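You operate a simulated robot arm through the tools that you are given. There is no shell and no other tool. Be economical: measure what you need, move in short steps, check, and stop when the job is done.

You run a simulated robot arm. Do the job below in one go: nothing can be reset, and whatever is moved stays where it is left.

JOB
Probe the three running modules and switch off the hottest.
Fine: touch their pads with the probe alone and put it back in its holder. Set down upright: probe.

Only the result counts: the job must be done as asked and must still hold three seconds after the hand-in. Knocking over, shifting, dropping, spilling or breaking anything else fails it.

ROBOT AND FRAMES
A 7-joint arm with a two-finger gripper, on a carriage that runs on a rail from [-5, 1323] to [4, -1057] (x, y) and turns from -214 to 118 degrees about z. Base frame: it is fixed where the carriage stands at the start and does not move with it; the origin is on the floor, on the carriage's upright axis, x ahead of it, y to its left, z up; the surface under the hand at the start is at about z = 780. Readings come in mm, degrees, newtons and seconds.
Its first joint turns from -149.0 to 149.0 degrees. Payload 2.45 kg.
The tool frame sits at the grasp point between the pads (the TCP): z along the fingers, y along the line on which they close. The tips reach 26 mm beyond it. Largest opening 96 mm; the body of the gripper starts 69 mm behind the TCP.
Orientation is that of the tool frame in the base frame, as a unit quaternion [x, y, z, w]. With the fingers straight down and closing along the base's y, the tool's x points along the base's -x, its y along +y and its z along -z.

CONTROLS
- The arm moves only by the tool play_rows. Its argument "series" is a list of rows, each a list of 7 numbers: the shift along the tool's x, y, z in mm, then the turn, a rotation vector about the tool's x, y, z in rad, then the finger opening in mm, from 0 to 96. In form: [[dx, dy, dz, wx, wy, wz, jaw], ...]. A call has 1 to 10 rows; each row is the pose to reach, as a shift and turn from the pose commanded when the call began, along the tool's axes at that moment. Rows are played at 5 a second. More than 50 mm and 8.6 degrees between two rows, or a gripper value outside its range, and nothing of the call is played. Where a pose cannot be reached the arm comes as near as it can. A force on the tool above 40 N (or 10 N above the force at the start of the call, whichever is more), or a blocked arm, ends the call early, and 0.2 s more pass. The fingers move at their own pace and stop on an object; they squeeze with about 22 N. The grip force told is the motor's: it shows also when the fingers shut on nothing. Time passes only in rows, and 0.2 s behind the last, so rows that repeat a pose let the fingers close. It gives the time, the measured TCP pose, the force on the tool (base axes), the opening and the grip force at its end, in the units of the frame above (readings bear some noise), with the torque about the TCP (base axes, N m) and any sound that the robot's microphone picked up.
- Cameras (640 x 400 px; columns grow to the right, rows downward): "scene" is now at [36.9, 120.7, 1629]; the picture's right is [-0.63, -0.78, 0.00], its down [-0.37, 0.30, -0.88] and it looks along [0.69, -0.55, -0.47] (base axes); focal length 251 px, centre (320, 200). "wrist" rides on the gripper at [82, 3, -98] in the tool frame; the picture's right is [-0.04, 1.00, 0.00], its down [-0.73, -0.03, -0.68] and it looks along [-0.68, -0.03, 0.73] (tool axes); focal length 256 px, centre (320, 200). There is no depth. A picture from a camera that has moved, and an enlarged one, comes with that camera's place and axes in the base frame and with its lens. The place of the scene camera against the robot may be out by one fixed shift of up to 25 mm in any direction.
- capture(camera): a new picture of that camera. No time passes.
- lift_body(by): slides the trunk up (or, below 0, down) by that many mm; the arm and the scene camera ride with it, the base frame stays. It gives what a move gives, with no picture.
- drive_base(legs): drives the robot by 1 to 6 legs, each [ahead, left, turn to the left] in mm, mm and degrees, along the robot's own axes; the way and the turn of a leg run together, so that a leg with both is an arc; at most 1500 mm and 180 degrees a leg. The arm and the cameras ride along, it lands a little off, and it stops where it bumps. It keeps to its track: a leg is cut to what the track allows. It gives what a move gives.
- turn_head(pan, tilt): turns the head with the scene camera to pan (to the left, within 155 degrees either way) and tilt (down, from -29 to 69), counted from straight ahead of the robot. It gives what a move gives.
- zoom(camera, box): a new picture of the part [left, top, right, bottom] of that camera's present view, enlarged. No time passes.
- finish_job(): hands the job in; it is judged then, once.

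Go step by step. Nothing tells you exact positions but the pictures and the camera data: compare them with the known pose of the tool, close in by small moves and look again before you grip or let go. The budget is 120 turns and 98 pictures, counting those below and the enlarged ones. Unless the task says otherwise, let go and move clear before handing in, and close with one line.

The tools are called after "Emit:" as name(argument=value, ...) on one line, values as JSON. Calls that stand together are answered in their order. play_rows: Moves the arm, as the interface text tells. Its arguments: {"type":"object","properties":{"series":{"type":"array","items":{"type":"array","items":{"type":"number"}}}},"required":["series"]} The other tools are called the same way: lift_body (by) slides the trunk up or down; drive_base (legs) drives the base; turn_head (pan, tilt) turns the head that bears the scene camera; capture (camera) takes a picture; zoom (camera, box) takes an enlarged picture of a part of a camera's view; finish_job () hands the job in.

At the start:

```text
time_s: 0.0
position: [744.4, -529.0, 1149.9]
orientation: [0.0, 1.0, 0.0, 0.0]
ft_force: [-1.0, 0.9, -0.1]
torque: [0.02, 0.0, 0.0]
finger_gap: 96.1
finger_force: 0.0
trunk travel left (down, up): [-600.0, 110.0]
robot x, y, heading: [-1.7, -1.9, -0.3]
head pan, tilt: [-38.7, 28.3]
```

scene: 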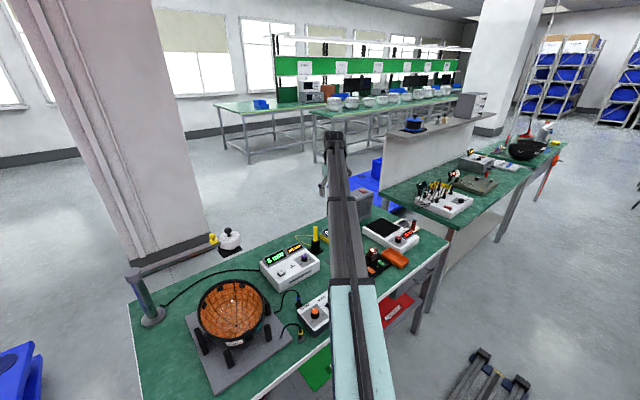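
wrist: 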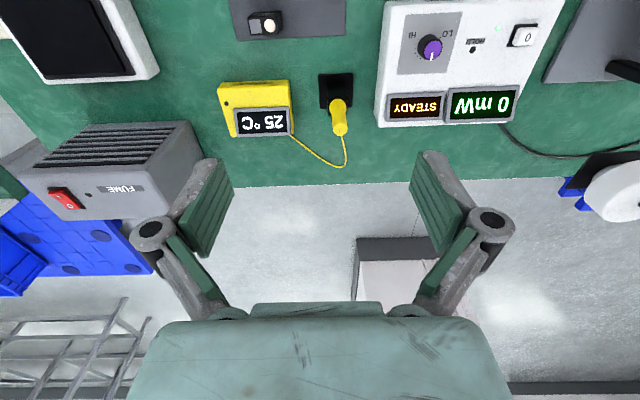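

I see a bench with a yellow thermometer, its probe in a black holder, and several instruments. I will look more closely to find the modules.

Emit:
zoom(camera="scene", box=[240, 200, 460, 340])

Emit:
zoom(camera="wrist", box=[200, 0, 560, 200])

Emit:
turn_head(pan=-60, tilt=45)

```text
2.86 times, centred on (350, 270) of scene
camera zoom: at [36.9, 120.7, 1629.0], right [-0.63, -0.78, 0.0], down [-0.37, 0.3, -0.88], along [0.69, -0.55, -0.47], focal length 718 px, centre (234, 0)
```

zoom: 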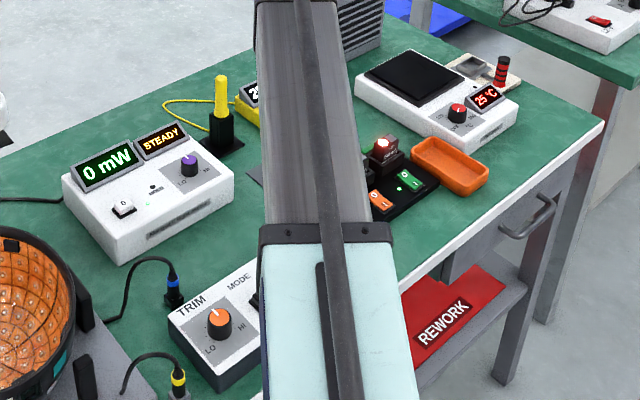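

```text
1.78 times, centred on (380, 100) of wrist
camera zoom: at [661.8, -525.3, 1248.3], right [0.04, 1.0, 0.0], down [0.73, -0.03, 0.68], along [0.68, -0.03, -0.73], focal length 455 px, centre (213, 378)
```

zoom: 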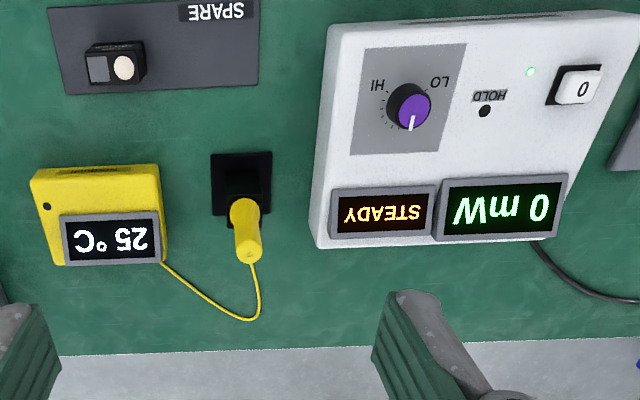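

```text
time_s: 0.8
position: [743.8, -529.1, 1148.7]
orientation: [0.0, 1.0, 0.0, -0.001]
ft_force: [-0.9, -0.7, 0.1]
torque: [0.01, 0.03, 0.01]
finger_gap: 96.0
finger_force: 0.1
trunk travel left (down, up): [-600.0, 110.0]
robot x, y, heading: [0.1, 1.3, 0.2]
head pan, tilt: [-60.0, 45.0]
```

Emit:
capture(camera="scene")

```text
93 pictures are left
camera scene: at [6.5, 107.3, 1603.8], right [-0.87, -0.5, 0.0], down [-0.35, 0.61, -0.71], along [0.35, -0.61, -0.71], focal length 251 px, centre (320, 200)
```

scene: 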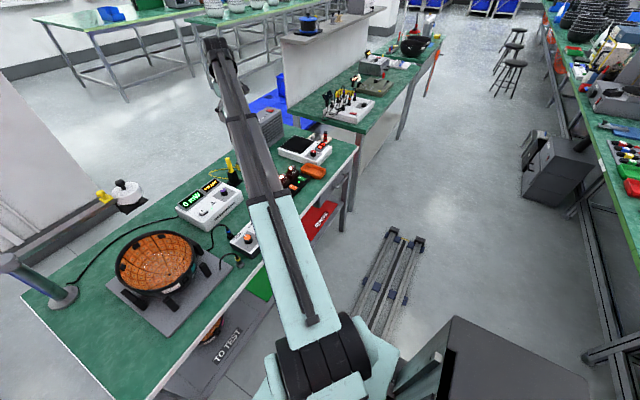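

Emit:
play_rows(series=[[45, 0, 0, 0, 0, 0, 96], [90, -25, 0, 0, 0, 0, 96], [135, -50, 0, 0, 0, 0, 96], [180, -75, 0, 0, 0, 0, 96], [220, -100, 0, 0, 0, 0, 96], [260, -120, 0, 0, 0, 0, 96]])

Emit:
capture(camera="wrist")

Emit:
capture(camera="scene")

```text
refused: row 2 steps farther than a row can; nothing moved
```

```text
92 pictures are left
camera wrist: at [661.8, -525.3, 1248.3], right [0.04, 1.0, 0.0], down [0.73, -0.03, 0.68], along [0.68, -0.03, -0.73], focal length 256 px, centre (320, 200)
```

wrist: 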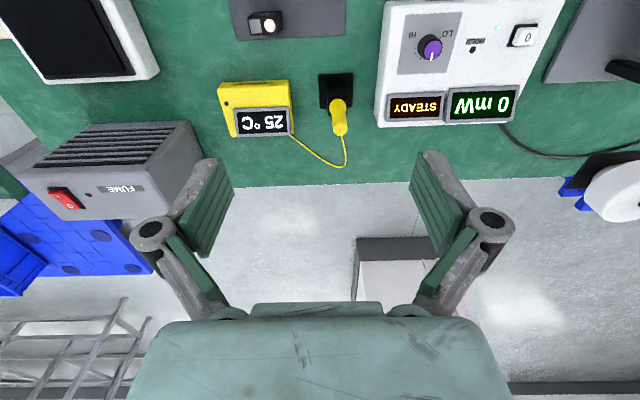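

```text
91 pictures are left
camera scene: at [6.5, 107.3, 1603.8], right [-0.87, -0.5, 0.0], down [-0.35, 0.61, -0.71], along [0.35, -0.61, -0.71], focal length 251 px, centre (320, 200)
```

scene: 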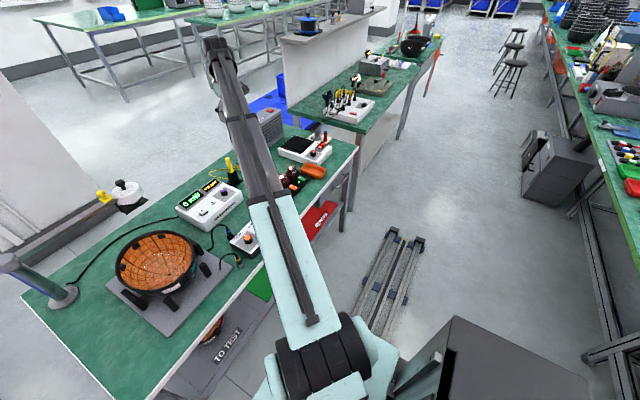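

Emit:
play_rows(series=[[40, -20, 0, 0, 0, 0, 96], [80, -40, 0, 0, 0, 0, 96], [120, -60, 0, 0, 0, 0, 96], [160, -80, 0, 0, 0, 0, 96], [200, -100, 0, 0, 0, 0, 96], [240, -120, 0, 0, 0, 0, 96], [280, -140, 0, 0, 0, 0, 96]])

Emit:
capture(camera="wrist")

Emit:
capture(camera="scene")

```text
time_s: 2.5
position: [464.5, -668.1, 1151.2]
orientation: [0.0, 1.0, 0.0, 0.0]
ft_force: [0.2, -0.2, 0.1]
torque: [-0.01, 0.04, 0.02]
finger_gap: 96.1
finger_force: 0.0
trunk travel left (down, up): [-600.0, 110.0]
robot x, y, heading: [1.2, 1.1, 0.0]
head pan, tilt: [-60.0, 45.0]
```

```text
90 pictures are left
camera wrist: at [381.8, -664.5, 1249.9], right [0.04, 1.0, 0.0], down [0.73, -0.03, 0.68], along [0.68, -0.03, -0.73], focal length 256 px, centre (320, 200)
```

wrist: 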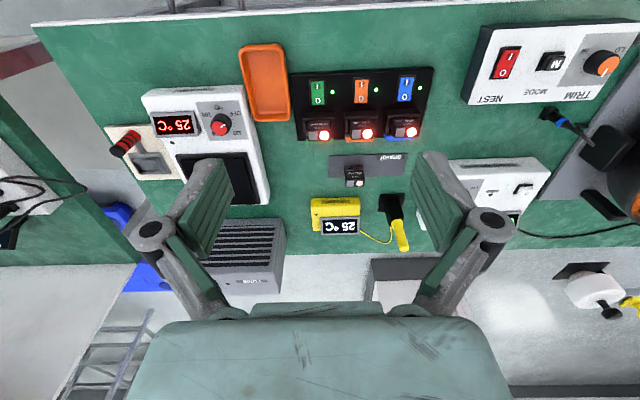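

```text
89 pictures are left
camera scene: at [6.5, 107.2, 1603.8], right [-0.87, -0.5, 0.0], down [-0.35, 0.61, -0.71], along [0.35, -0.61, -0.71], focal length 251 px, centre (320, 200)
```

scene: 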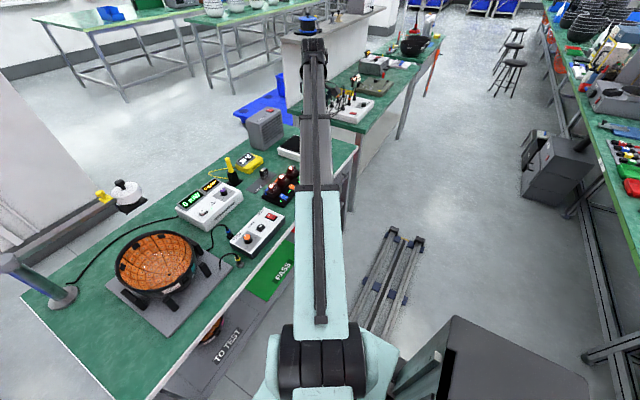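

Three lit modules sit on the black board with green, orange and blue rockers. I zoom in on them.

Emit:
zoom(camera="wrist", box=[280, 55, 450, 165])

Emit:
zoom(camera="wrist", box=[290, 140, 450, 260])

Emit:
zoom(camera="scene", box=[210, 140, 310, 220])

```text
3.64 times, centred on (365, 110) of wrist
camera zoom: at [381.8, -664.5, 1249.9], right [0.04, 1.0, 0.0], down [0.73, -0.03, 0.68], along [0.68, -0.03, -0.73], focal length 931 px, centre (156, 527)
```

zoom: 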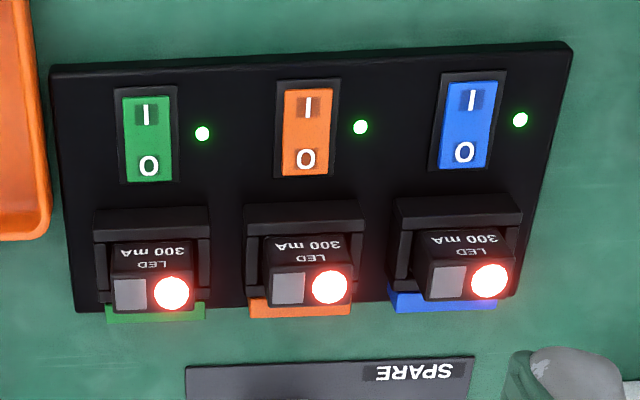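

```text
3.33 times, centred on (370, 200) of wrist
camera zoom: at [381.8, -664.5, 1249.9], right [0.04, 1.0, 0.0], down [0.73, -0.03, 0.68], along [0.68, -0.03, -0.73], focal length 853 px, centre (153, 200)
```

zoom: 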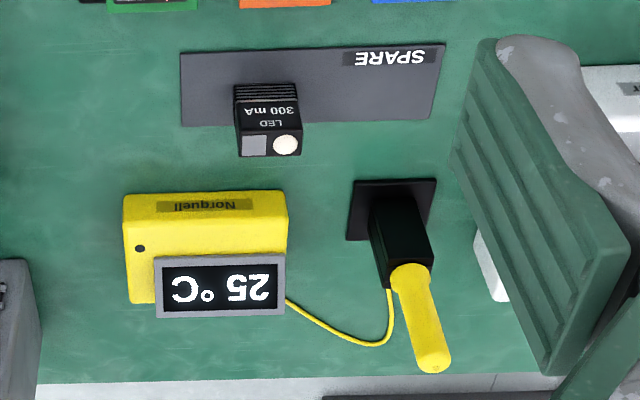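

```text
5.00 times, centred on (260, 180) of scene
camera zoom: at [6.5, 107.2, 1603.8], right [-0.87, -0.5, 0.0], down [-0.35, 0.61, -0.71], along [0.35, -0.61, -0.71], focal length 1256 px, centre (620, 300)
```

zoom: 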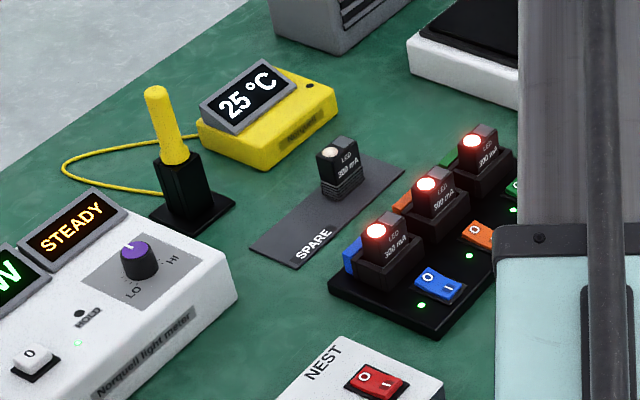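

Emit:
play_rows(series=[[-15, 45, 0, 0, 0, 0, 96], [-30, 90, 0, 0, 0, 0, 96], [-45, 135, 0, 0, 0, 0, 96], [-60, 180, 0, 0, 0, 0, 96], [-75, 225, 0, 0, 0, 0, 96], [-90, 270, 0, 0, 0, 0, 96], [-105, 315, 0, 0, 0, 0, 96], [-120, 360, 0, 0, 0, 0, 96], [-135, 405, 0, 0, 0, 0, 96], [-150, 450, 0, 0, 0, 0, 96]])

Emit:
drive_base(legs=[[0, -540, 0]])

Emit:
turn_head(pan=0, tilt=45)

Emit:
capture(camera="wrist")

Emit:
capture(camera="scene")

```text
time_s: 4.7
position: [616.9, -218.4, 1148.8]
orientation: [0.0, 1.0, 0.0, 0.001]
ft_force: [-0.1, 0.7, 0.4]
torque: [0.01, 0.02, 0.02]
finger_gap: 96.1
finger_force: 0.1
trunk travel left (down, up): [-600.0, 110.0]
robot x, y, heading: [0.2, 1.0, 0.1]
head pan, tilt: [-60.0, 45.0]
```

```text
time_s: 7.7
position: [617.7, -752.8, 1148.7]
orientation: [0.003, 1.0, 0.0, 0.0]
ft_force: [0.3, 0.0, 0.0]
torque: [-0.02, 0.03, -0.02]
finger_gap: 95.9
finger_force: 0.0
trunk travel left (down, up): [-600.0, 110.0]
robot x, y, heading: [1.4, -532.5, -0.1]
head pan, tilt: [-60.0, 45.0]
```

```text
time_s: 9.0
position: [618.0, -753.2, 1149.6]
orientation: [0.003, 1.0, 0.001, 0.0]
ft_force: [0.9, 0.0, 0.9]
torque: [-0.03, -0.01, -0.01]
finger_gap: 95.9
finger_force: 0.0
trunk travel left (down, up): [-600.0, 110.0]
robot x, y, heading: [2.6, -533.3, -0.4]
head pan, tilt: [0.0, 45.0]
```

```text
85 pictures are left
camera wrist: at [535.2, -749.4, 1248.0], right [0.04, 1.0, 0.0], down [0.73, -0.03, 0.68], along [0.68, -0.03, -0.73], focal length 256 px, centre (320, 200)
```

wrist: 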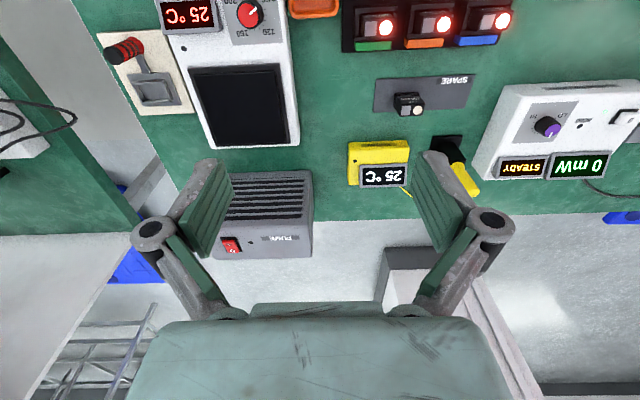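

```text
84 pictures are left
camera scene: at [50.0, -354.4, 1603.8], right [-0.01, -1.0, 0.0], down [-0.71, 0.0, -0.71], along [0.71, 0.0, -0.71], focal length 251 px, centre (320, 200)
```

scene: 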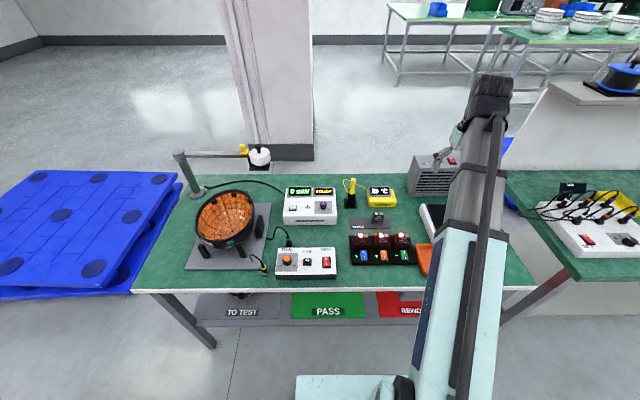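

Emit:
play_rows(series=[[-27, 31, 15, 0, 0, 0, 96], [-54, 62, 30, 0, 0, 0, 96], [-81, 93, 45, 0, 0, 0, 96], [-108, 124, 60, 0, 0, 0, 96], [-135, 155, 75, 0, 0, 0, 96], [-162, 186, 90, 0, 0, 0, 70], [-189, 217, 100, 0, 0, 0, 70], [-215, 248, 110, 0, 0, 0, 70]])

Emit:
capture(camera="wrist")

Emit:
zoom(camera="scene", box=[270, 140, 450, 280])

```text
time_s: 10.8
position: [834.0, -508.3, 1038.8]
orientation: [0.002, 1.0, -0.001, 0.0]
ft_force: [0.9, 0.2, 0.2]
torque: [0.02, -0.04, -0.03]
finger_gap: 70.0
finger_force: 0.0
trunk travel left (down, up): [-600.0, 110.0]
robot x, y, heading: [-1.5, -532.6, -0.5]
head pan, tilt: [0.0, 45.0]
```

```text
83 pictures are left
camera wrist: at [750.7, -504.9, 1137.1], right [0.05, 1.0, 0.0], down [0.73, -0.03, 0.68], along [0.68, -0.03, -0.73], focal length 256 px, centre (320, 200)
```

wrist: 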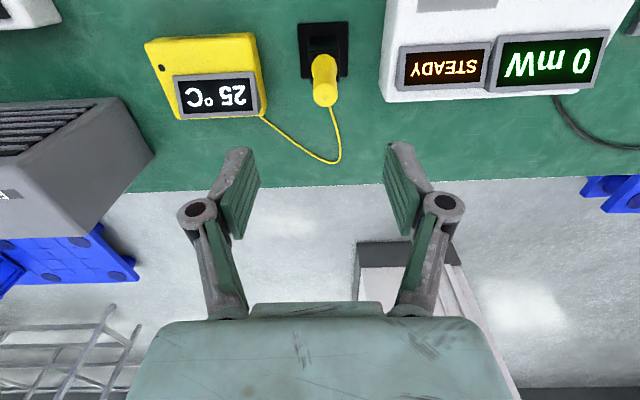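

```text
2.86 times, centred on (360, 210) of scene
camera zoom: at [50.1, -354.3, 1603.8], right [0.0, -1.0, 0.0], down [-0.71, 0.0, -0.71], along [0.71, 0.0, -0.71], focal length 718 px, centre (206, 171)
```

zoom: 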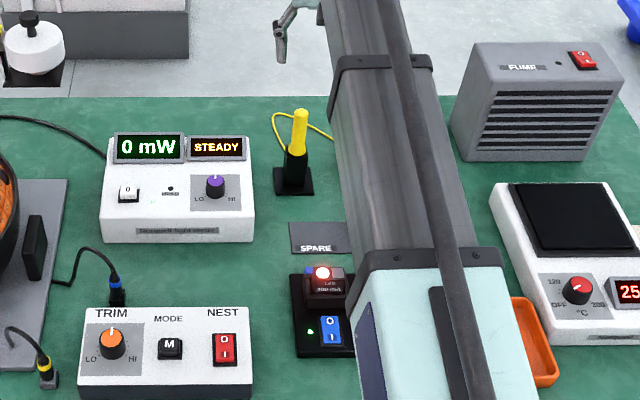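

Emit:
play_rows(series=[[3, 4, 35, 0, 0, 0, 70], [3, 4, 70, 0, 0, 0, 70], [3, 4, 75, 0, 0, 0, 70]])

Emit:
capture(camera="wrist")

```text
time_s: 11.6
position: [830.4, -502.3, 961.8]
orientation: [0.002, 1.0, -0.001, 0.0]
ft_force: [0.1, -0.9, -0.6]
torque: [0.01, -0.05, 0.02]
finger_gap: 69.6
finger_force: 0.1
trunk travel left (down, up): [-600.0, 110.0]
robot x, y, heading: [3.0, -526.8, -0.3]
head pan, tilt: [0.0, 45.0]
```

```text
81 pictures are left
camera wrist: at [747.2, -499.2, 1061.3], right [0.04, 1.0, 0.0], down [0.73, -0.03, 0.68], along [0.68, -0.03, -0.73], focal length 256 px, centre (320, 200)
```

wrist: 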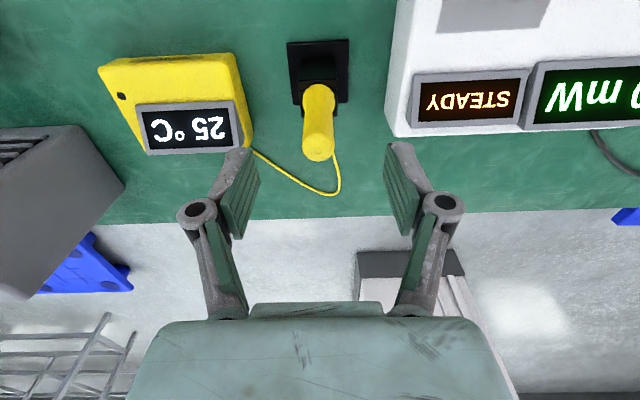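

Emit:
play_rows(series=[[0, -1, 30, 0, 0, 0, 70], [0, -1, 64, 0, 0, 0, 70], [0, -1, 64, 0, 0, 0, 70]])

Emit:
capture(camera="wrist")

Emit:
zoom(camera="scene", box=[310, 150, 410, 220])

```text
time_s: 12.4
position: [829.0, -503.8, 900.2]
orientation: [0.002, 1.0, 0.0, -0.001]
ft_force: [-1.0, -0.4, -0.2]
torque: [0.01, 0.03, -0.01]
finger_gap: 70.1
finger_force: 0.1
trunk travel left (down, up): [-600.0, 110.0]
robot x, y, heading: [2.0, -531.4, 0.1]
head pan, tilt: [0.0, 45.0]
```

```text
80 pictures are left
camera wrist: at [746.2, -500.5, 998.2], right [0.04, 1.0, 0.0], down [0.73, -0.03, 0.68], along [0.68, -0.03, -0.73], focal length 256 px, centre (320, 200)
```

wrist: 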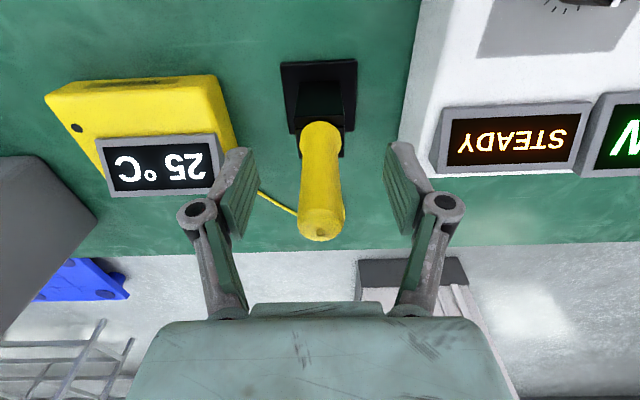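

```text
5.71 times, centred on (360, 185) of scene
camera zoom: at [50.2, -354.3, 1603.8], right [0.0, -1.0, 0.0], down [-0.71, 0.0, -0.71], along [0.71, 0.0, -0.71], focal length 1435 px, centre (91, 286)
```

zoom: 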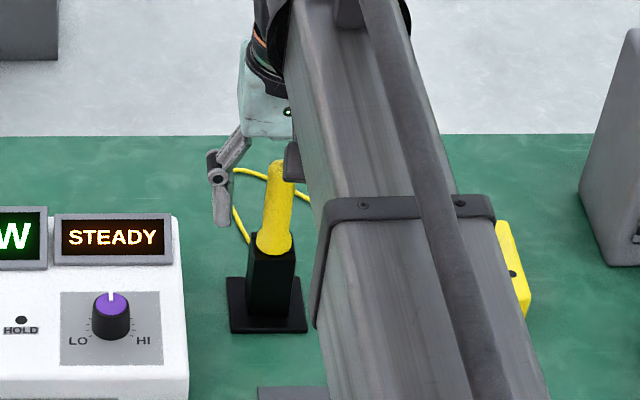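

Emit:
play_rows(series=[[-1, -1, 3, 0, 0, 0, 70], [-1, -1, 3, 0, 0, 0, 40], [-1, -1, 3, 0, 0, 0, 15], [-1, -1, 3, 0, 0, 0, 15], [-1, -1, 3, 0, 0, 0, 15]])

Emit:
capture(camera="wrist")

```text
time_s: 13.6
position: [829.9, -504.7, 898.4]
orientation: [0.002, 1.0, 0.001, 0.0]
ft_force: [1.0, 0.5, 1.0]
torque: [0.02, -0.02, -0.04]
finger_gap: 19.7
finger_force: 22.4
trunk travel left (down, up): [-600.0, 110.0]
robot x, y, heading: [0.1, -532.2, -0.6]
head pan, tilt: [0.0, 45.0]
```

```text
78 pictures are left
camera wrist: at [747.7, -500.9, 995.5], right [0.04, 1.0, 0.0], down [0.73, -0.03, 0.68], along [0.68, -0.03, -0.73], focal length 256 px, centre (320, 200)
```

wrist: 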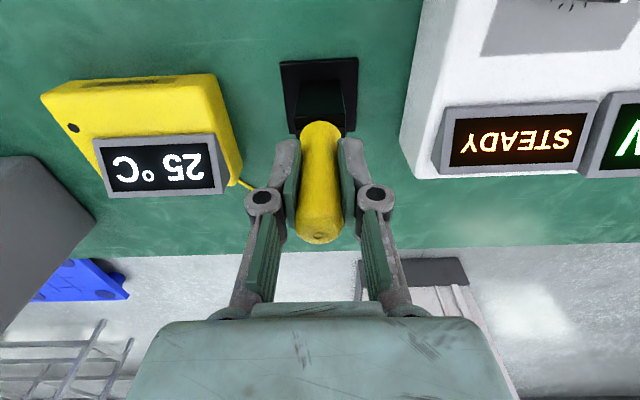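

Gripped at 19.7 mm. I lift straight up in short steps and watch the force.

Emit:
play_rows(series=[[0, 0, -20, 0, 0, 0, 15], [0, 0, -45, 0, 0, 0, 15], [0, 0, -70, 0, 0, 0, 15], [0, 0, -100, 0, 0, 0, 15], [0, 0, -130, 0, 0, 0, 15]])

Emit:
capture(camera="wrist")

Emit:
zoom(camera="scene", box=[310, 120, 410, 220])

```text
time_s: 14.8
position: [832.5, -503.3, 1028.3]
orientation: [0.003, 1.0, 0.0, 0.0]
ft_force: [1.2, 0.0, 0.0]
torque: [0.03, 0.0, 0.0]
finger_gap: 19.7
finger_force: 22.5
trunk travel left (down, up): [-600.0, 110.0]
robot x, y, heading: [1.2, -530.8, -0.1]
head pan, tilt: [0.0, 45.0]
```

```text
77 pictures are left
camera wrist: at [749.5, -499.4, 1126.5], right [0.04, 1.0, 0.0], down [0.73, -0.03, 0.68], along [0.68, -0.03, -0.73], focal length 256 px, centre (320, 200)
```

wrist: 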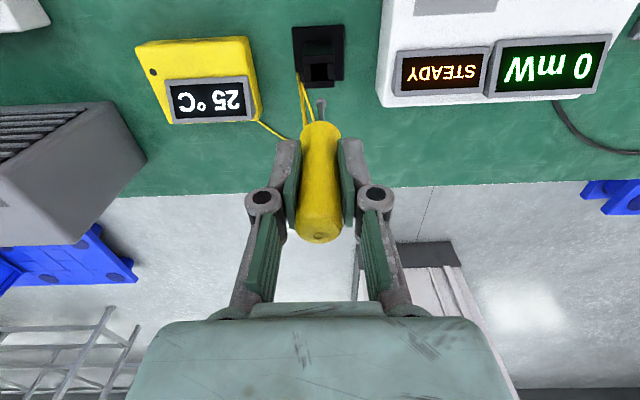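

```text
4.00 times, centred on (360, 170) of scene
camera zoom: at [50.0, -354.4, 1603.7], right [0.0, -1.0, 0.0], down [-0.71, 0.0, -0.71], along [0.71, 0.0, -0.71], focal length 1005 px, centre (160, 320)
```

zoom: 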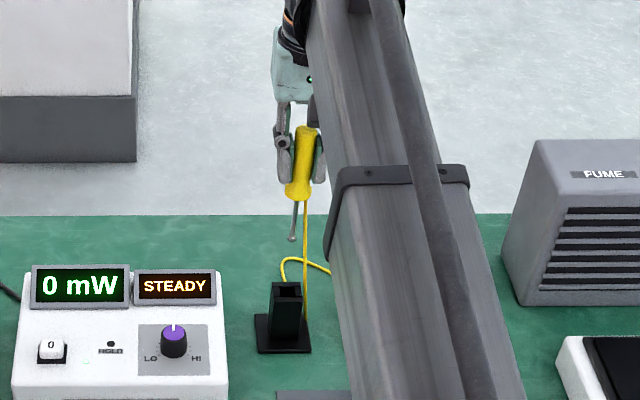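

Emit:
zoom(camera="wrist", box=[270, 70, 370, 150])

```text
5.00 times, centred on (320, 110) of wrist
camera zoom: at [749.5, -499.4, 1126.5], right [0.04, 1.0, 0.0], down [0.73, -0.03, 0.68], along [0.68, -0.03, -0.73], focal length 1280 px, centre (320, 650)
```

zoom: 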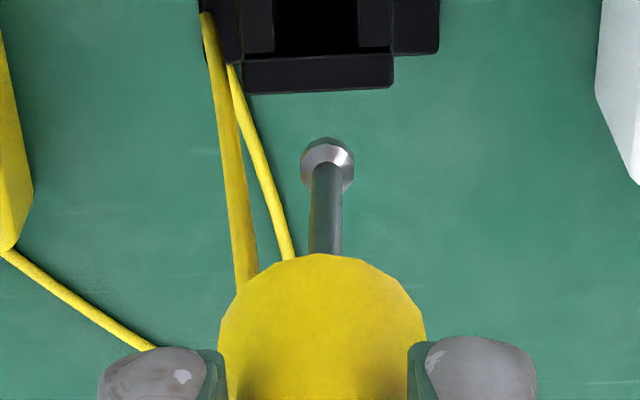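

Emit:
play_rows(series=[[37, -18, -2, 0, 0, 0, 15], [74, -36, -4, 0, 0, 0, 15], [111, -54, -6, 0, 0, 0, 15], [148, -72, -8, 0, 0, 0, 15], [185, -90, -10, 0, 0, 0, 15], [219, -107, -10, 0, 0, 0, 15], [219, -107, -10, 0, 0, 0, 15]])

Emit:
capture(camera="wrist")

Emit:
capture(camera="scene")

```text
time_s: 16.4
position: [614.1, -610.6, 1039.4]
orientation: [0.002, 1.0, 0.0, 0.001]
ft_force: [-0.3, -0.2, 0.9]
torque: [0.04, -0.01, -0.03]
finger_gap: 19.8
finger_force: 21.7
trunk travel left (down, up): [-600.0, 110.0]
robot x, y, heading: [-0.9, -531.5, -0.3]
head pan, tilt: [0.0, 45.0]
```

```text
74 pictures are left
camera wrist: at [531.1, -607.6, 1138.0], right [0.04, 1.0, 0.0], down [0.73, -0.03, 0.68], along [0.68, -0.03, -0.73], focal length 256 px, centre (320, 200)
```

wrist: 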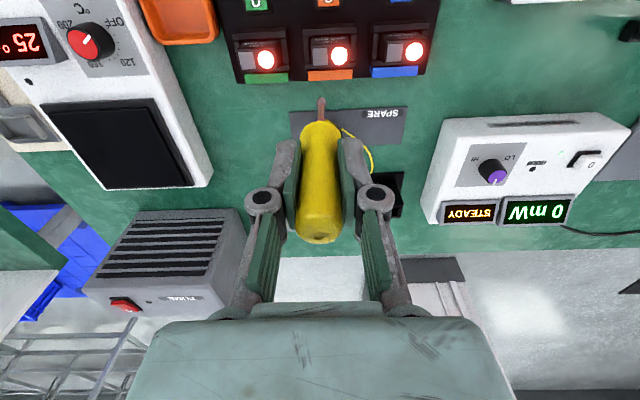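

```text
73 pictures are left
camera scene: at [49.7, -354.5, 1603.8], right [0.0, -1.0, 0.0], down [-0.71, 0.0, -0.71], along [0.71, 0.0, -0.71], focal length 251 px, centre (320, 200)
```

scene: 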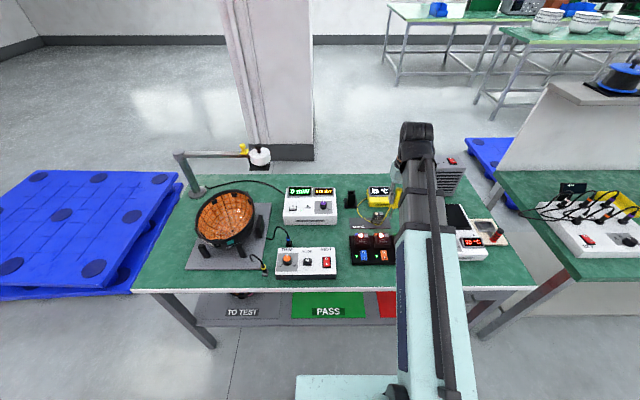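

Emit:
zoom(camera="wrist", box=[220, 10, 440, 130])

```text
2.91 times, centred on (330, 70) of wrist
camera zoom: at [531.1, -607.6, 1138.0], right [0.04, 1.0, 0.0], down [0.73, -0.03, 0.68], along [0.68, -0.03, -0.73], focal length 745 px, centre (291, 578)
```

zoom: 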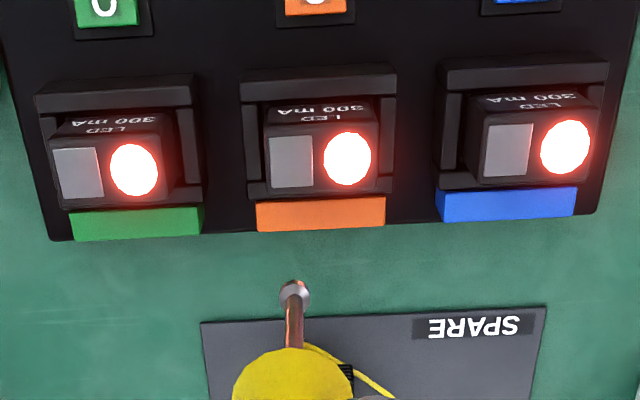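

Emit:
play_rows(series=[[13, -1.5, 0, 0, 0, 0, 15], [13, -1.5, 30, 0, 0, 0, 15], [13, -1.5, 62, 0, 0, 0, 15], [13, -1.5, 62, 0, 0, 0, 15]])

Emit:
zoom(camera="wrist", box=[260, 40, 380, 120])

Emit:
zoom(camera="scene", box=[340, 170, 430, 270])

```text
time_s: 17.4
position: [601.2, -611.3, 974.2]
orientation: [0.003, 1.0, 0.0, -0.001]
ft_force: [0.1, -0.1, 0.2]
torque: [0.0, -0.01, -0.02]
finger_gap: 19.9
finger_force: 21.8
trunk travel left (down, up): [-600.0, 110.0]
robot x, y, heading: [0.0, -533.8, -0.3]
head pan, tilt: [0.0, 45.0]
```

```text
5.00 times, centred on (320, 80) of wrist
camera zoom: at [518.7, -607.7, 1073.0], right [0.04, 1.0, 0.0], down [0.73, -0.03, 0.68], along [0.68, -0.03, -0.73], focal length 1280 px, centre (320, 800)
```

zoom: 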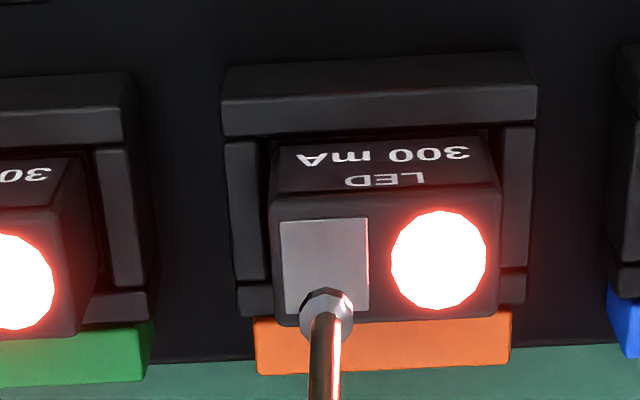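

```text
4.00 times, centred on (385, 220) of scene
camera zoom: at [50.2, -354.4, 1603.8], right [0.0, -1.0, 0.0], down [-0.71, 0.0, -0.71], along [0.71, 0.0, -0.71], focal length 1005 px, centre (60, 120)
```

zoom: 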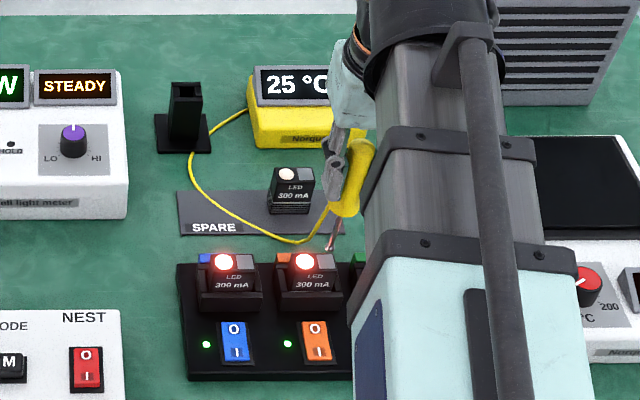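

Emit:
play_rows(series=[[1, 0, 5, 0, 0, 0, 15], [1, 0, 10, 0, 0, 0, 15], [1, 0, 12, 0, 0, 0, 15]])

Emit:
capture(camera="wrist")

Emit:
zoom(camera="wrist", box=[260, 40, 380, 120])

```text
time_s: 18.2
position: [598.6, -611.2, 963.6]
orientation: [0.003, 1.0, 0.0, -0.001]
ft_force: [-0.4, -0.2, -0.1]
torque: [-0.01, -0.01, -0.03]
finger_gap: 19.5
finger_force: 21.8
trunk travel left (down, up): [-600.0, 110.0]
robot x, y, heading: [3.5, -529.7, -0.3]
head pan, tilt: [0.0, 45.0]
```

```text
69 pictures are left
camera wrist: at [516.6, -607.4, 1061.7], right [0.04, 1.0, 0.0], down [0.73, -0.03, 0.68], along [0.68, -0.03, -0.73], focal length 256 px, centre (320, 200)
```

wrist: 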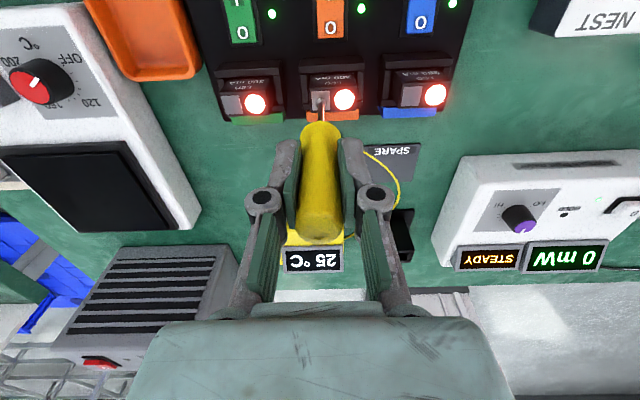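

```text
5.00 times, centred on (320, 80) of wrist
camera zoom: at [516.6, -607.4, 1061.7], right [0.04, 1.0, 0.0], down [0.73, -0.03, 0.68], along [0.68, -0.03, -0.73], focal length 1280 px, centre (320, 800)
```

zoom: 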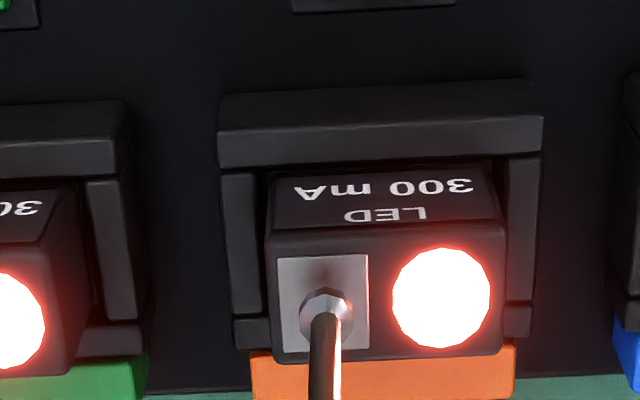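

Emit:
play_rows(series=[[0, 0, 2, 0, 0, 0, 15], [0, 0, 3, 0, 0, 0, 15]])

Emit:
zoom(camera="wrist", box=[220, 40, 420, 280])

```text
time_s: 18.8
position: [599.2, -611.9, 961.1]
orientation: [0.003, 1.0, -0.001, 0.0]
ft_force: [-0.2, 1.3, -0.7]
torque: [0.0, 0.0, -0.02]
finger_gap: 19.7
finger_force: 22.1
trunk travel left (down, up): [-600.0, 110.0]
robot x, y, heading: [4.1, -532.5, -0.3]
head pan, tilt: [0.0, 45.0]
```

```text
1.67 times, centred on (320, 160) of wrist
camera zoom: at [516.0, -607.5, 1058.3], right [0.04, 1.0, 0.0], down [0.73, -0.03, 0.68], along [0.68, -0.03, -0.73], focal length 427 px, centre (320, 267)
```

zoom: 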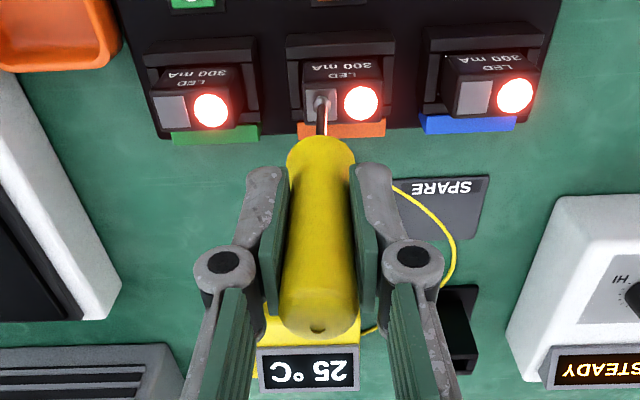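

Emit:
play_rows(series=[[0, 0, 1.5, 0, 0, 0, 15], [0, 0, 1.5, 0, 0, 0, 15], [0, 0, 1.5, 0, 0, 0, 15]])

Emit:
zoom(camera="wrist", box=[220, 40, 420, 280])

```text
time_s: 19.6
position: [599.3, -612.7, 957.5]
orientation: [0.002, 1.0, 0.0, 0.0]
ft_force: [0.0, 0.7, -0.5]
torque: [-0.06, -0.01, 0.0]
finger_gap: 19.7
finger_force: 22.0
trunk travel left (down, up): [-600.0, 110.0]
robot x, y, heading: [3.1, -529.7, -0.4]
head pan, tilt: [0.0, 45.0]
```

```text
1.67 times, centred on (320, 160) of wrist
camera zoom: at [516.3, -607.6, 1057.2], right [0.04, 1.0, 0.0], down [0.73, -0.03, 0.68], along [0.68, -0.03, -0.73], focal length 427 px, centre (320, 267)
```

zoom: 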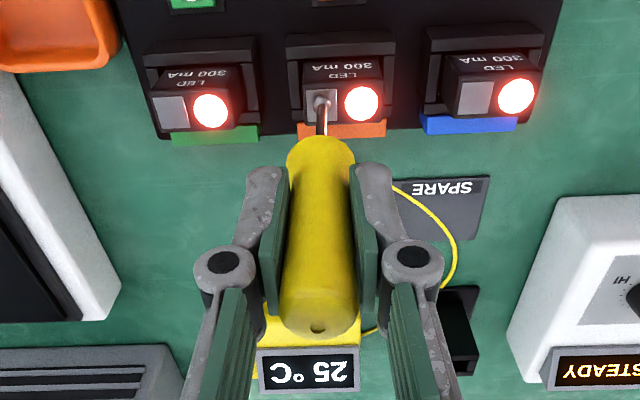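

Emit:
zoom(camera="wrist", box=[290, 50, 360, 120])

Emit:
play_rows(series=[[0, 0, 1.5, 0, 0, 0, 15], [0, 0, 1.5, 0, 0, 0, 15], [0, 0, 1.5, 0, 0, 0, 15]])

Emit:
zoom(camera="wrist", box=[220, 40, 420, 280])

```text
5.71 times, centred on (325, 85) of wrist
camera zoom: at [516.3, -607.6, 1057.2], right [0.04, 1.0, 0.0], down [0.73, -0.03, 0.68], along [0.68, -0.03, -0.73], focal length 1463 px, centre (291, 857)
```

zoom: 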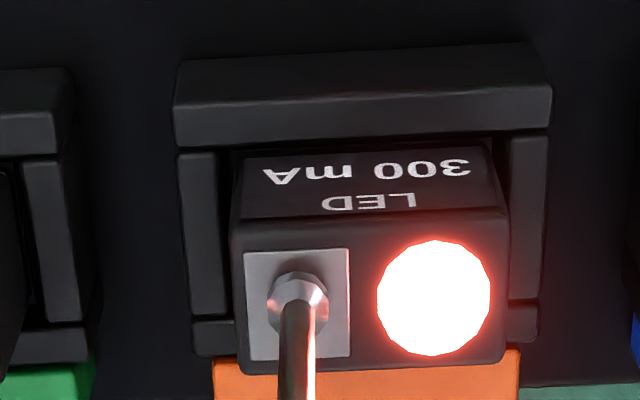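

```text
time_s: 20.4
position: [598.5, -611.2, 957.4]
orientation: [0.003, 1.0, 0.0, 0.0]
ft_force: [-0.7, -0.3, -0.4]
torque: [-0.01, 0.0, 0.0]
finger_gap: 19.8
finger_force: 22.0
trunk travel left (down, up): [-600.0, 110.0]
robot x, y, heading: [0.7, -530.9, -0.3]
head pan, tilt: [0.0, 45.0]
```

```text
1.67 times, centred on (320, 160) of wrist
camera zoom: at [516.1, -607.8, 1055.5], right [0.04, 1.0, 0.0], down [0.73, -0.03, 0.68], along [0.68, -0.03, -0.73], focal length 427 px, centre (320, 267)
```

zoom: 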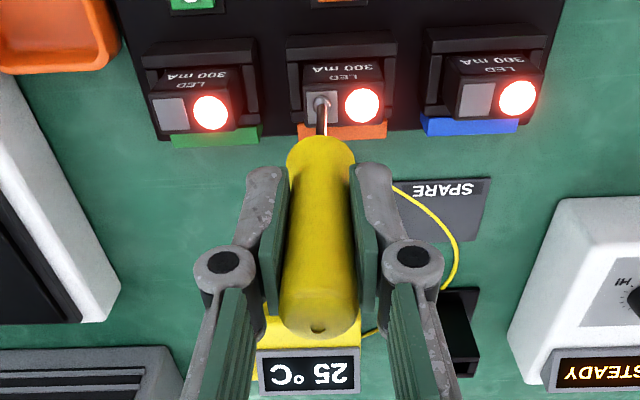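

Emit:
play_rows(series=[[0, 0, 1, 0, 0, 0, 15], [0, 0, 2, 0, 0, 0, 15], [0, 0, 2, 0, 0, 0, 15]])

Emit:
zoom(camera="wrist", box=[220, 40, 420, 280])

Emit:
zoom(camera="wrist", box=[290, 50, 360, 120])

```text
time_s: 21.2
position: [599.4, -611.3, 954.7]
orientation: [0.003, 1.0, 0.0, 0.001]
ft_force: [0.0, -0.4, 2.9]
torque: [-0.07, -0.02, 0.03]
finger_gap: 19.6
finger_force: 22.1
trunk travel left (down, up): [-600.0, 110.0]
robot x, y, heading: [0.5, -531.5, -0.3]
head pan, tilt: [0.0, 45.0]
```

```text
1.67 times, centred on (320, 160) of wrist
camera zoom: at [516.2, -607.6, 1053.6], right [0.04, 1.0, 0.0], down [0.73, -0.03, 0.68], along [0.68, -0.03, -0.73], focal length 427 px, centre (320, 267)
```

zoom: 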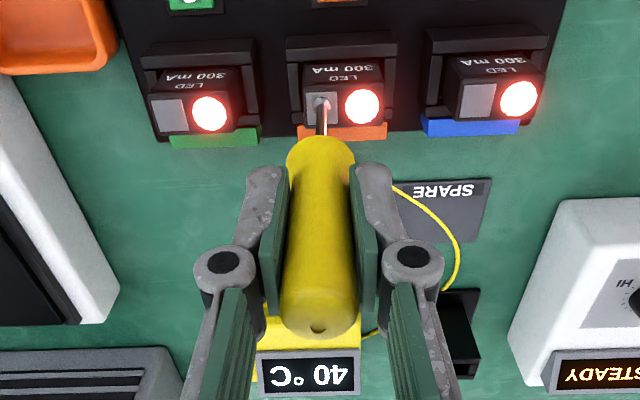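

```text
5.71 times, centred on (325, 85) of wrist
camera zoom: at [516.2, -607.6, 1053.6], right [0.04, 1.0, 0.0], down [0.73, -0.03, 0.68], along [0.68, -0.03, -0.73], focal length 1463 px, centre (291, 857)
```

zoom: 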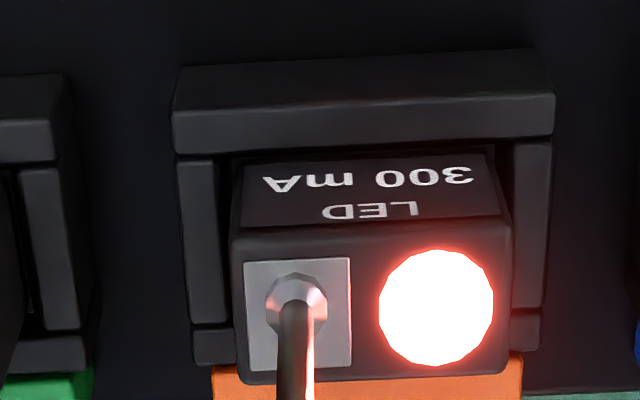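

Contact at TCP z ≈ 955 with about 3 N, and the reading is climbing. I hold here until it settles.

Emit:
play_rows(series=[[0, 0, 0, 0, 0, 0, 15], [0, 0, 0, 0, 0, 0, 15], [0, 0, 0, 0, 0, 0, 15], [0, 0, 0, 0, 0, 0, 15], [0, 0, 0, 0, 0, 0, 15], [0, 0, 0, 0, 0, 0, 15], [0, 0, 0, 0, 0, 0, 15], [0, 0, 0, 0, 0, 0, 15]])

Emit:
zoom(camera="wrist", box=[260, 220, 380, 280])

Emit:
play_rows(series=[[0, 0, 0, 0, 0, 0, 15], [0, 0, 0, 0, 0, 0, 15], [0, 0, 0, 0, 0, 0, 15], [0, 0, 0, 0, 0, 0, 15], [0, 0, 0, 0, 0, 0, 15], [0, 0, 0, 0, 0, 0, 15], [0, 0, 0, 0, 0, 0, 15], [0, 0, 0, 0, 0, 0, 15]])

Emit:
zoom(camera="wrist", box=[260, 220, 380, 280])

```text
time_s: 23.0
position: [598.6, -611.8, 955.7]
orientation: [0.003, 1.0, 0.0, 0.0]
ft_force: [-0.2, -0.1, 3.5]
torque: [0.02, -0.01, 0.03]
finger_gap: 19.9
finger_force: 22.3
trunk travel left (down, up): [-600.0, 110.0]
robot x, y, heading: [1.1, -534.5, -0.2]
head pan, tilt: [0.0, 45.0]
```

```text
5.33 times, centred on (320, 250) of wrist
camera zoom: at [516.2, -607.6, 1053.6], right [0.04, 1.0, 0.0], down [0.73, -0.03, 0.68], along [0.68, -0.03, -0.73], focal length 1365 px, centre (320, -67)
```

zoom: 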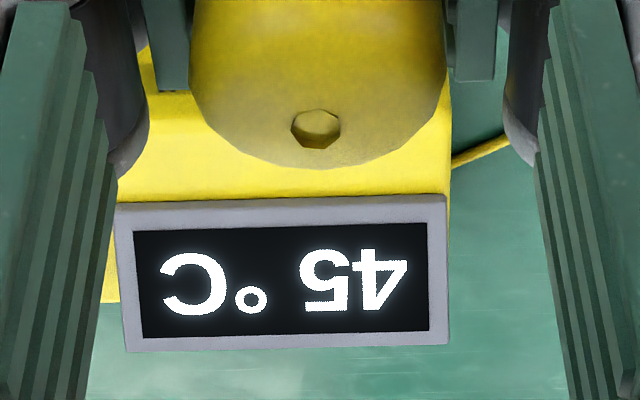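

```text
time_s: 24.8
position: [599.8, -611.3, 955.2]
orientation: [0.003, 1.0, -0.001, 0.0]
ft_force: [0.3, 0.5, 3.5]
torque: [0.01, -0.03, 0.04]
finger_gap: 19.7
finger_force: 21.3
trunk travel left (down, up): [-600.0, 110.0]
robot x, y, heading: [1.5, -530.2, -0.1]
head pan, tilt: [0.0, 45.0]
```

```text
5.33 times, centred on (320, 250) of wrist
camera zoom: at [516.2, -607.6, 1053.5], right [0.04, 1.0, 0.0], down [0.73, -0.03, 0.68], along [0.68, -0.03, -0.73], focal length 1365 px, centre (320, -67)
```

zoom: 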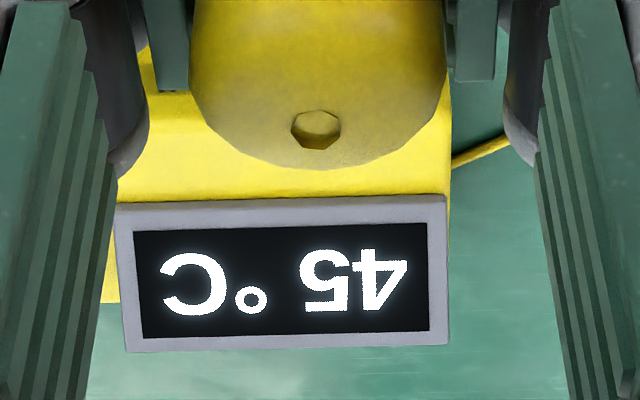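

Emit:
play_rows(series=[[0, 0, -15, 0, 0, 0, 15], [0, 0, -30, 0, 0, 0, 15], [0, -38, -30, 0, 0, 0, 15], [0, -75, -30, 0, 0, 0, 15], [0, -75, -15, 0, 0, 0, 15], [0, -75, -6, 0, 0, 0, 15], [0, -75, -6, 0, 0, 0, 15]])

Emit:
capture(camera="wrist")

Emit:
zoom(camera="wrist", box=[290, 50, 360, 120])

```text
time_s: 26.4
position: [598.6, -686.5, 961.4]
orientation: [0.003, 1.0, 0.0, 0.0]
ft_force: [0.0, -0.5, -0.4]
torque: [0.01, -0.02, -0.01]
finger_gap: 19.7
finger_force: 22.3
trunk travel left (down, up): [-600.0, 110.0]
robot x, y, heading: [4.2, -536.9, -0.2]
head pan, tilt: [0.0, 45.0]
```

```text
59 pictures are left
camera wrist: at [515.8, -682.9, 1059.6], right [0.04, 1.0, 0.0], down [0.73, -0.03, 0.68], along [0.68, -0.03, -0.73], focal length 256 px, centre (320, 200)
```

wrist: 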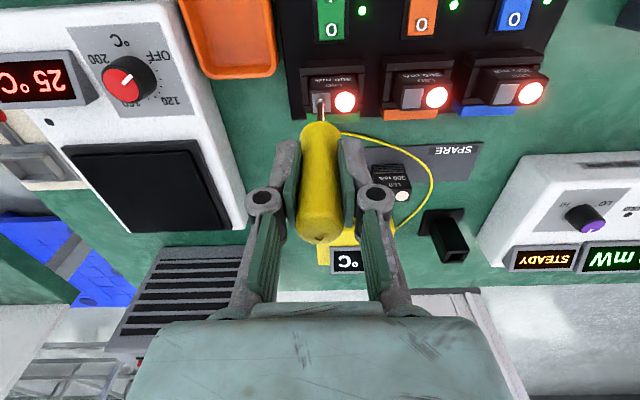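

```text
5.71 times, centred on (325, 85) of wrist
camera zoom: at [515.8, -682.9, 1059.6], right [0.04, 1.0, 0.0], down [0.73, -0.03, 0.68], along [0.68, -0.03, -0.73], focal length 1463 px, centre (291, 857)
```

zoom: 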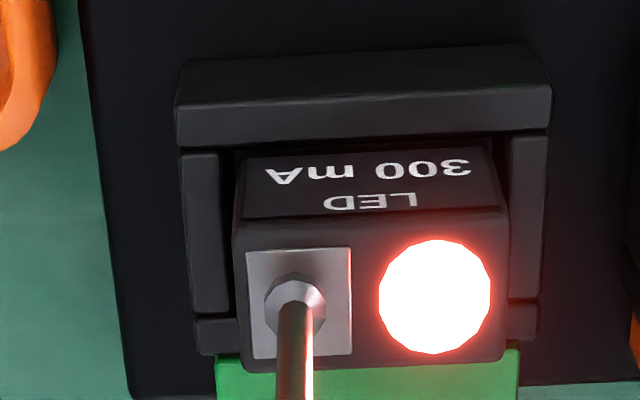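

Emit:
play_rows(series=[[0, 0, 3, 0, 0, 0, 15], [0, 0, 5, 0, 0, 0, 15], [0, 0, 6, 0, 0, 0, 15], [0, 0, 6, 0, 0, 0, 15], [0, 0, 6, 0, 0, 0, 15], [0, 0, 6, 0, 0, 0, 15], [0, 0, 6, 0, 0, 0, 15], [0, 0, 6, 0, 0, 0, 15], [0, 0, 6, 0, 0, 0, 15], [0, 0, 6, 0, 0, 0, 15]])

Emit:
zoom(camera="scene", box=[340, 170, 430, 270])

Emit:
zoom(camera="wrist", box=[260, 60, 400, 290])

```text
time_s: 28.6
position: [599.7, -687.2, 956.4]
orientation: [0.003, 1.0, 0.001, 0.0]
ft_force: [-0.5, 0.2, -0.3]
torque: [0.0, -0.04, -0.01]
finger_gap: 19.7
finger_force: 22.4
trunk travel left (down, up): [-600.0, 110.0]
robot x, y, heading: [-0.5, -531.4, -0.5]
head pan, tilt: [0.0, 45.0]
```

```text
4.00 times, centred on (385, 220) of scene
camera zoom: at [50.1, -354.4, 1603.8], right [0.0, -1.0, 0.0], down [-0.71, 0.0, -0.71], along [0.71, 0.0, -0.71], focal length 1005 px, centre (60, 120)
```

zoom: 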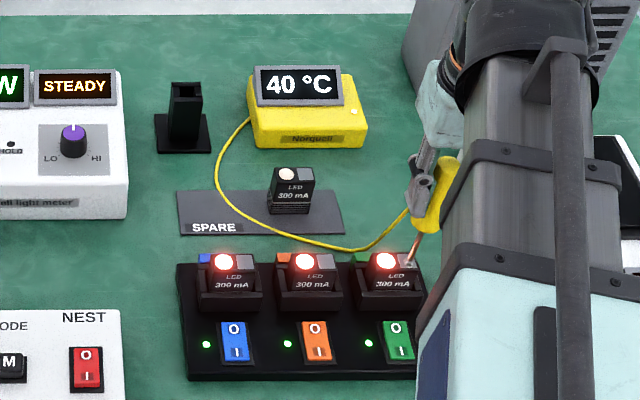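

```text
1.74 times, centred on (330, 175) of wrist
camera zoom: at [515.9, -683.3, 1054.0], right [0.04, 1.0, 0.0], down [0.73, -0.03, 0.68], along [0.68, -0.03, -0.73], focal length 445 px, centre (303, 244)
```

zoom: 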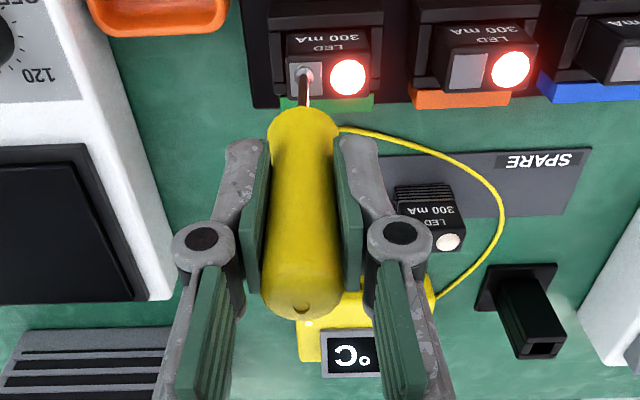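

Emit:
play_rows(series=[[0, 0, 1, 0, 0, 0, 15], [0, 0, 1.5, 0, 0, 0, 15], [0, 0, 1.5, 0, 0, 0, 15], [0, 0, 1.5, 0, 0, 0, 15]])

Emit:
zoom(camera="scene", box=[340, 170, 430, 270])

```text
time_s: 29.6
position: [599.3, -685.4, 954.9]
orientation: [0.002, 1.0, 0.0, 0.001]
ft_force: [1.5, -0.5, 15.5]
torque: [-0.03, -0.19, 0.01]
finger_gap: 19.9
finger_force: 21.8
trunk travel left (down, up): [-600.0, 110.0]
robot x, y, heading: [3.6, -532.0, -0.4]
head pan, tilt: [0.0, 45.0]
```

```text
4.00 times, centred on (385, 220) of scene
camera zoom: at [48.9, -354.1, 1603.9], right [0.0, -1.0, 0.0], down [-0.71, 0.0, -0.71], along [0.71, 0.0, -0.71], focal length 1005 px, centre (60, 120)
```

zoom: 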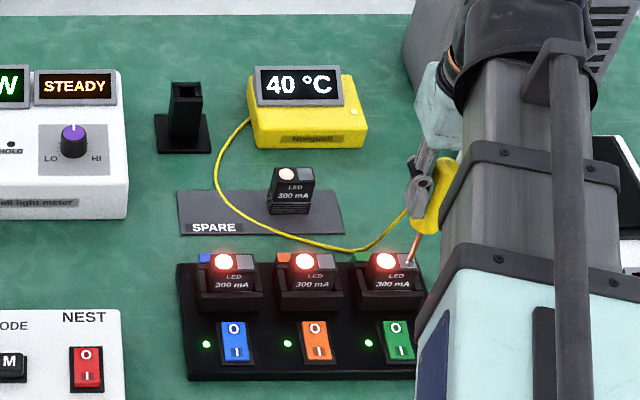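

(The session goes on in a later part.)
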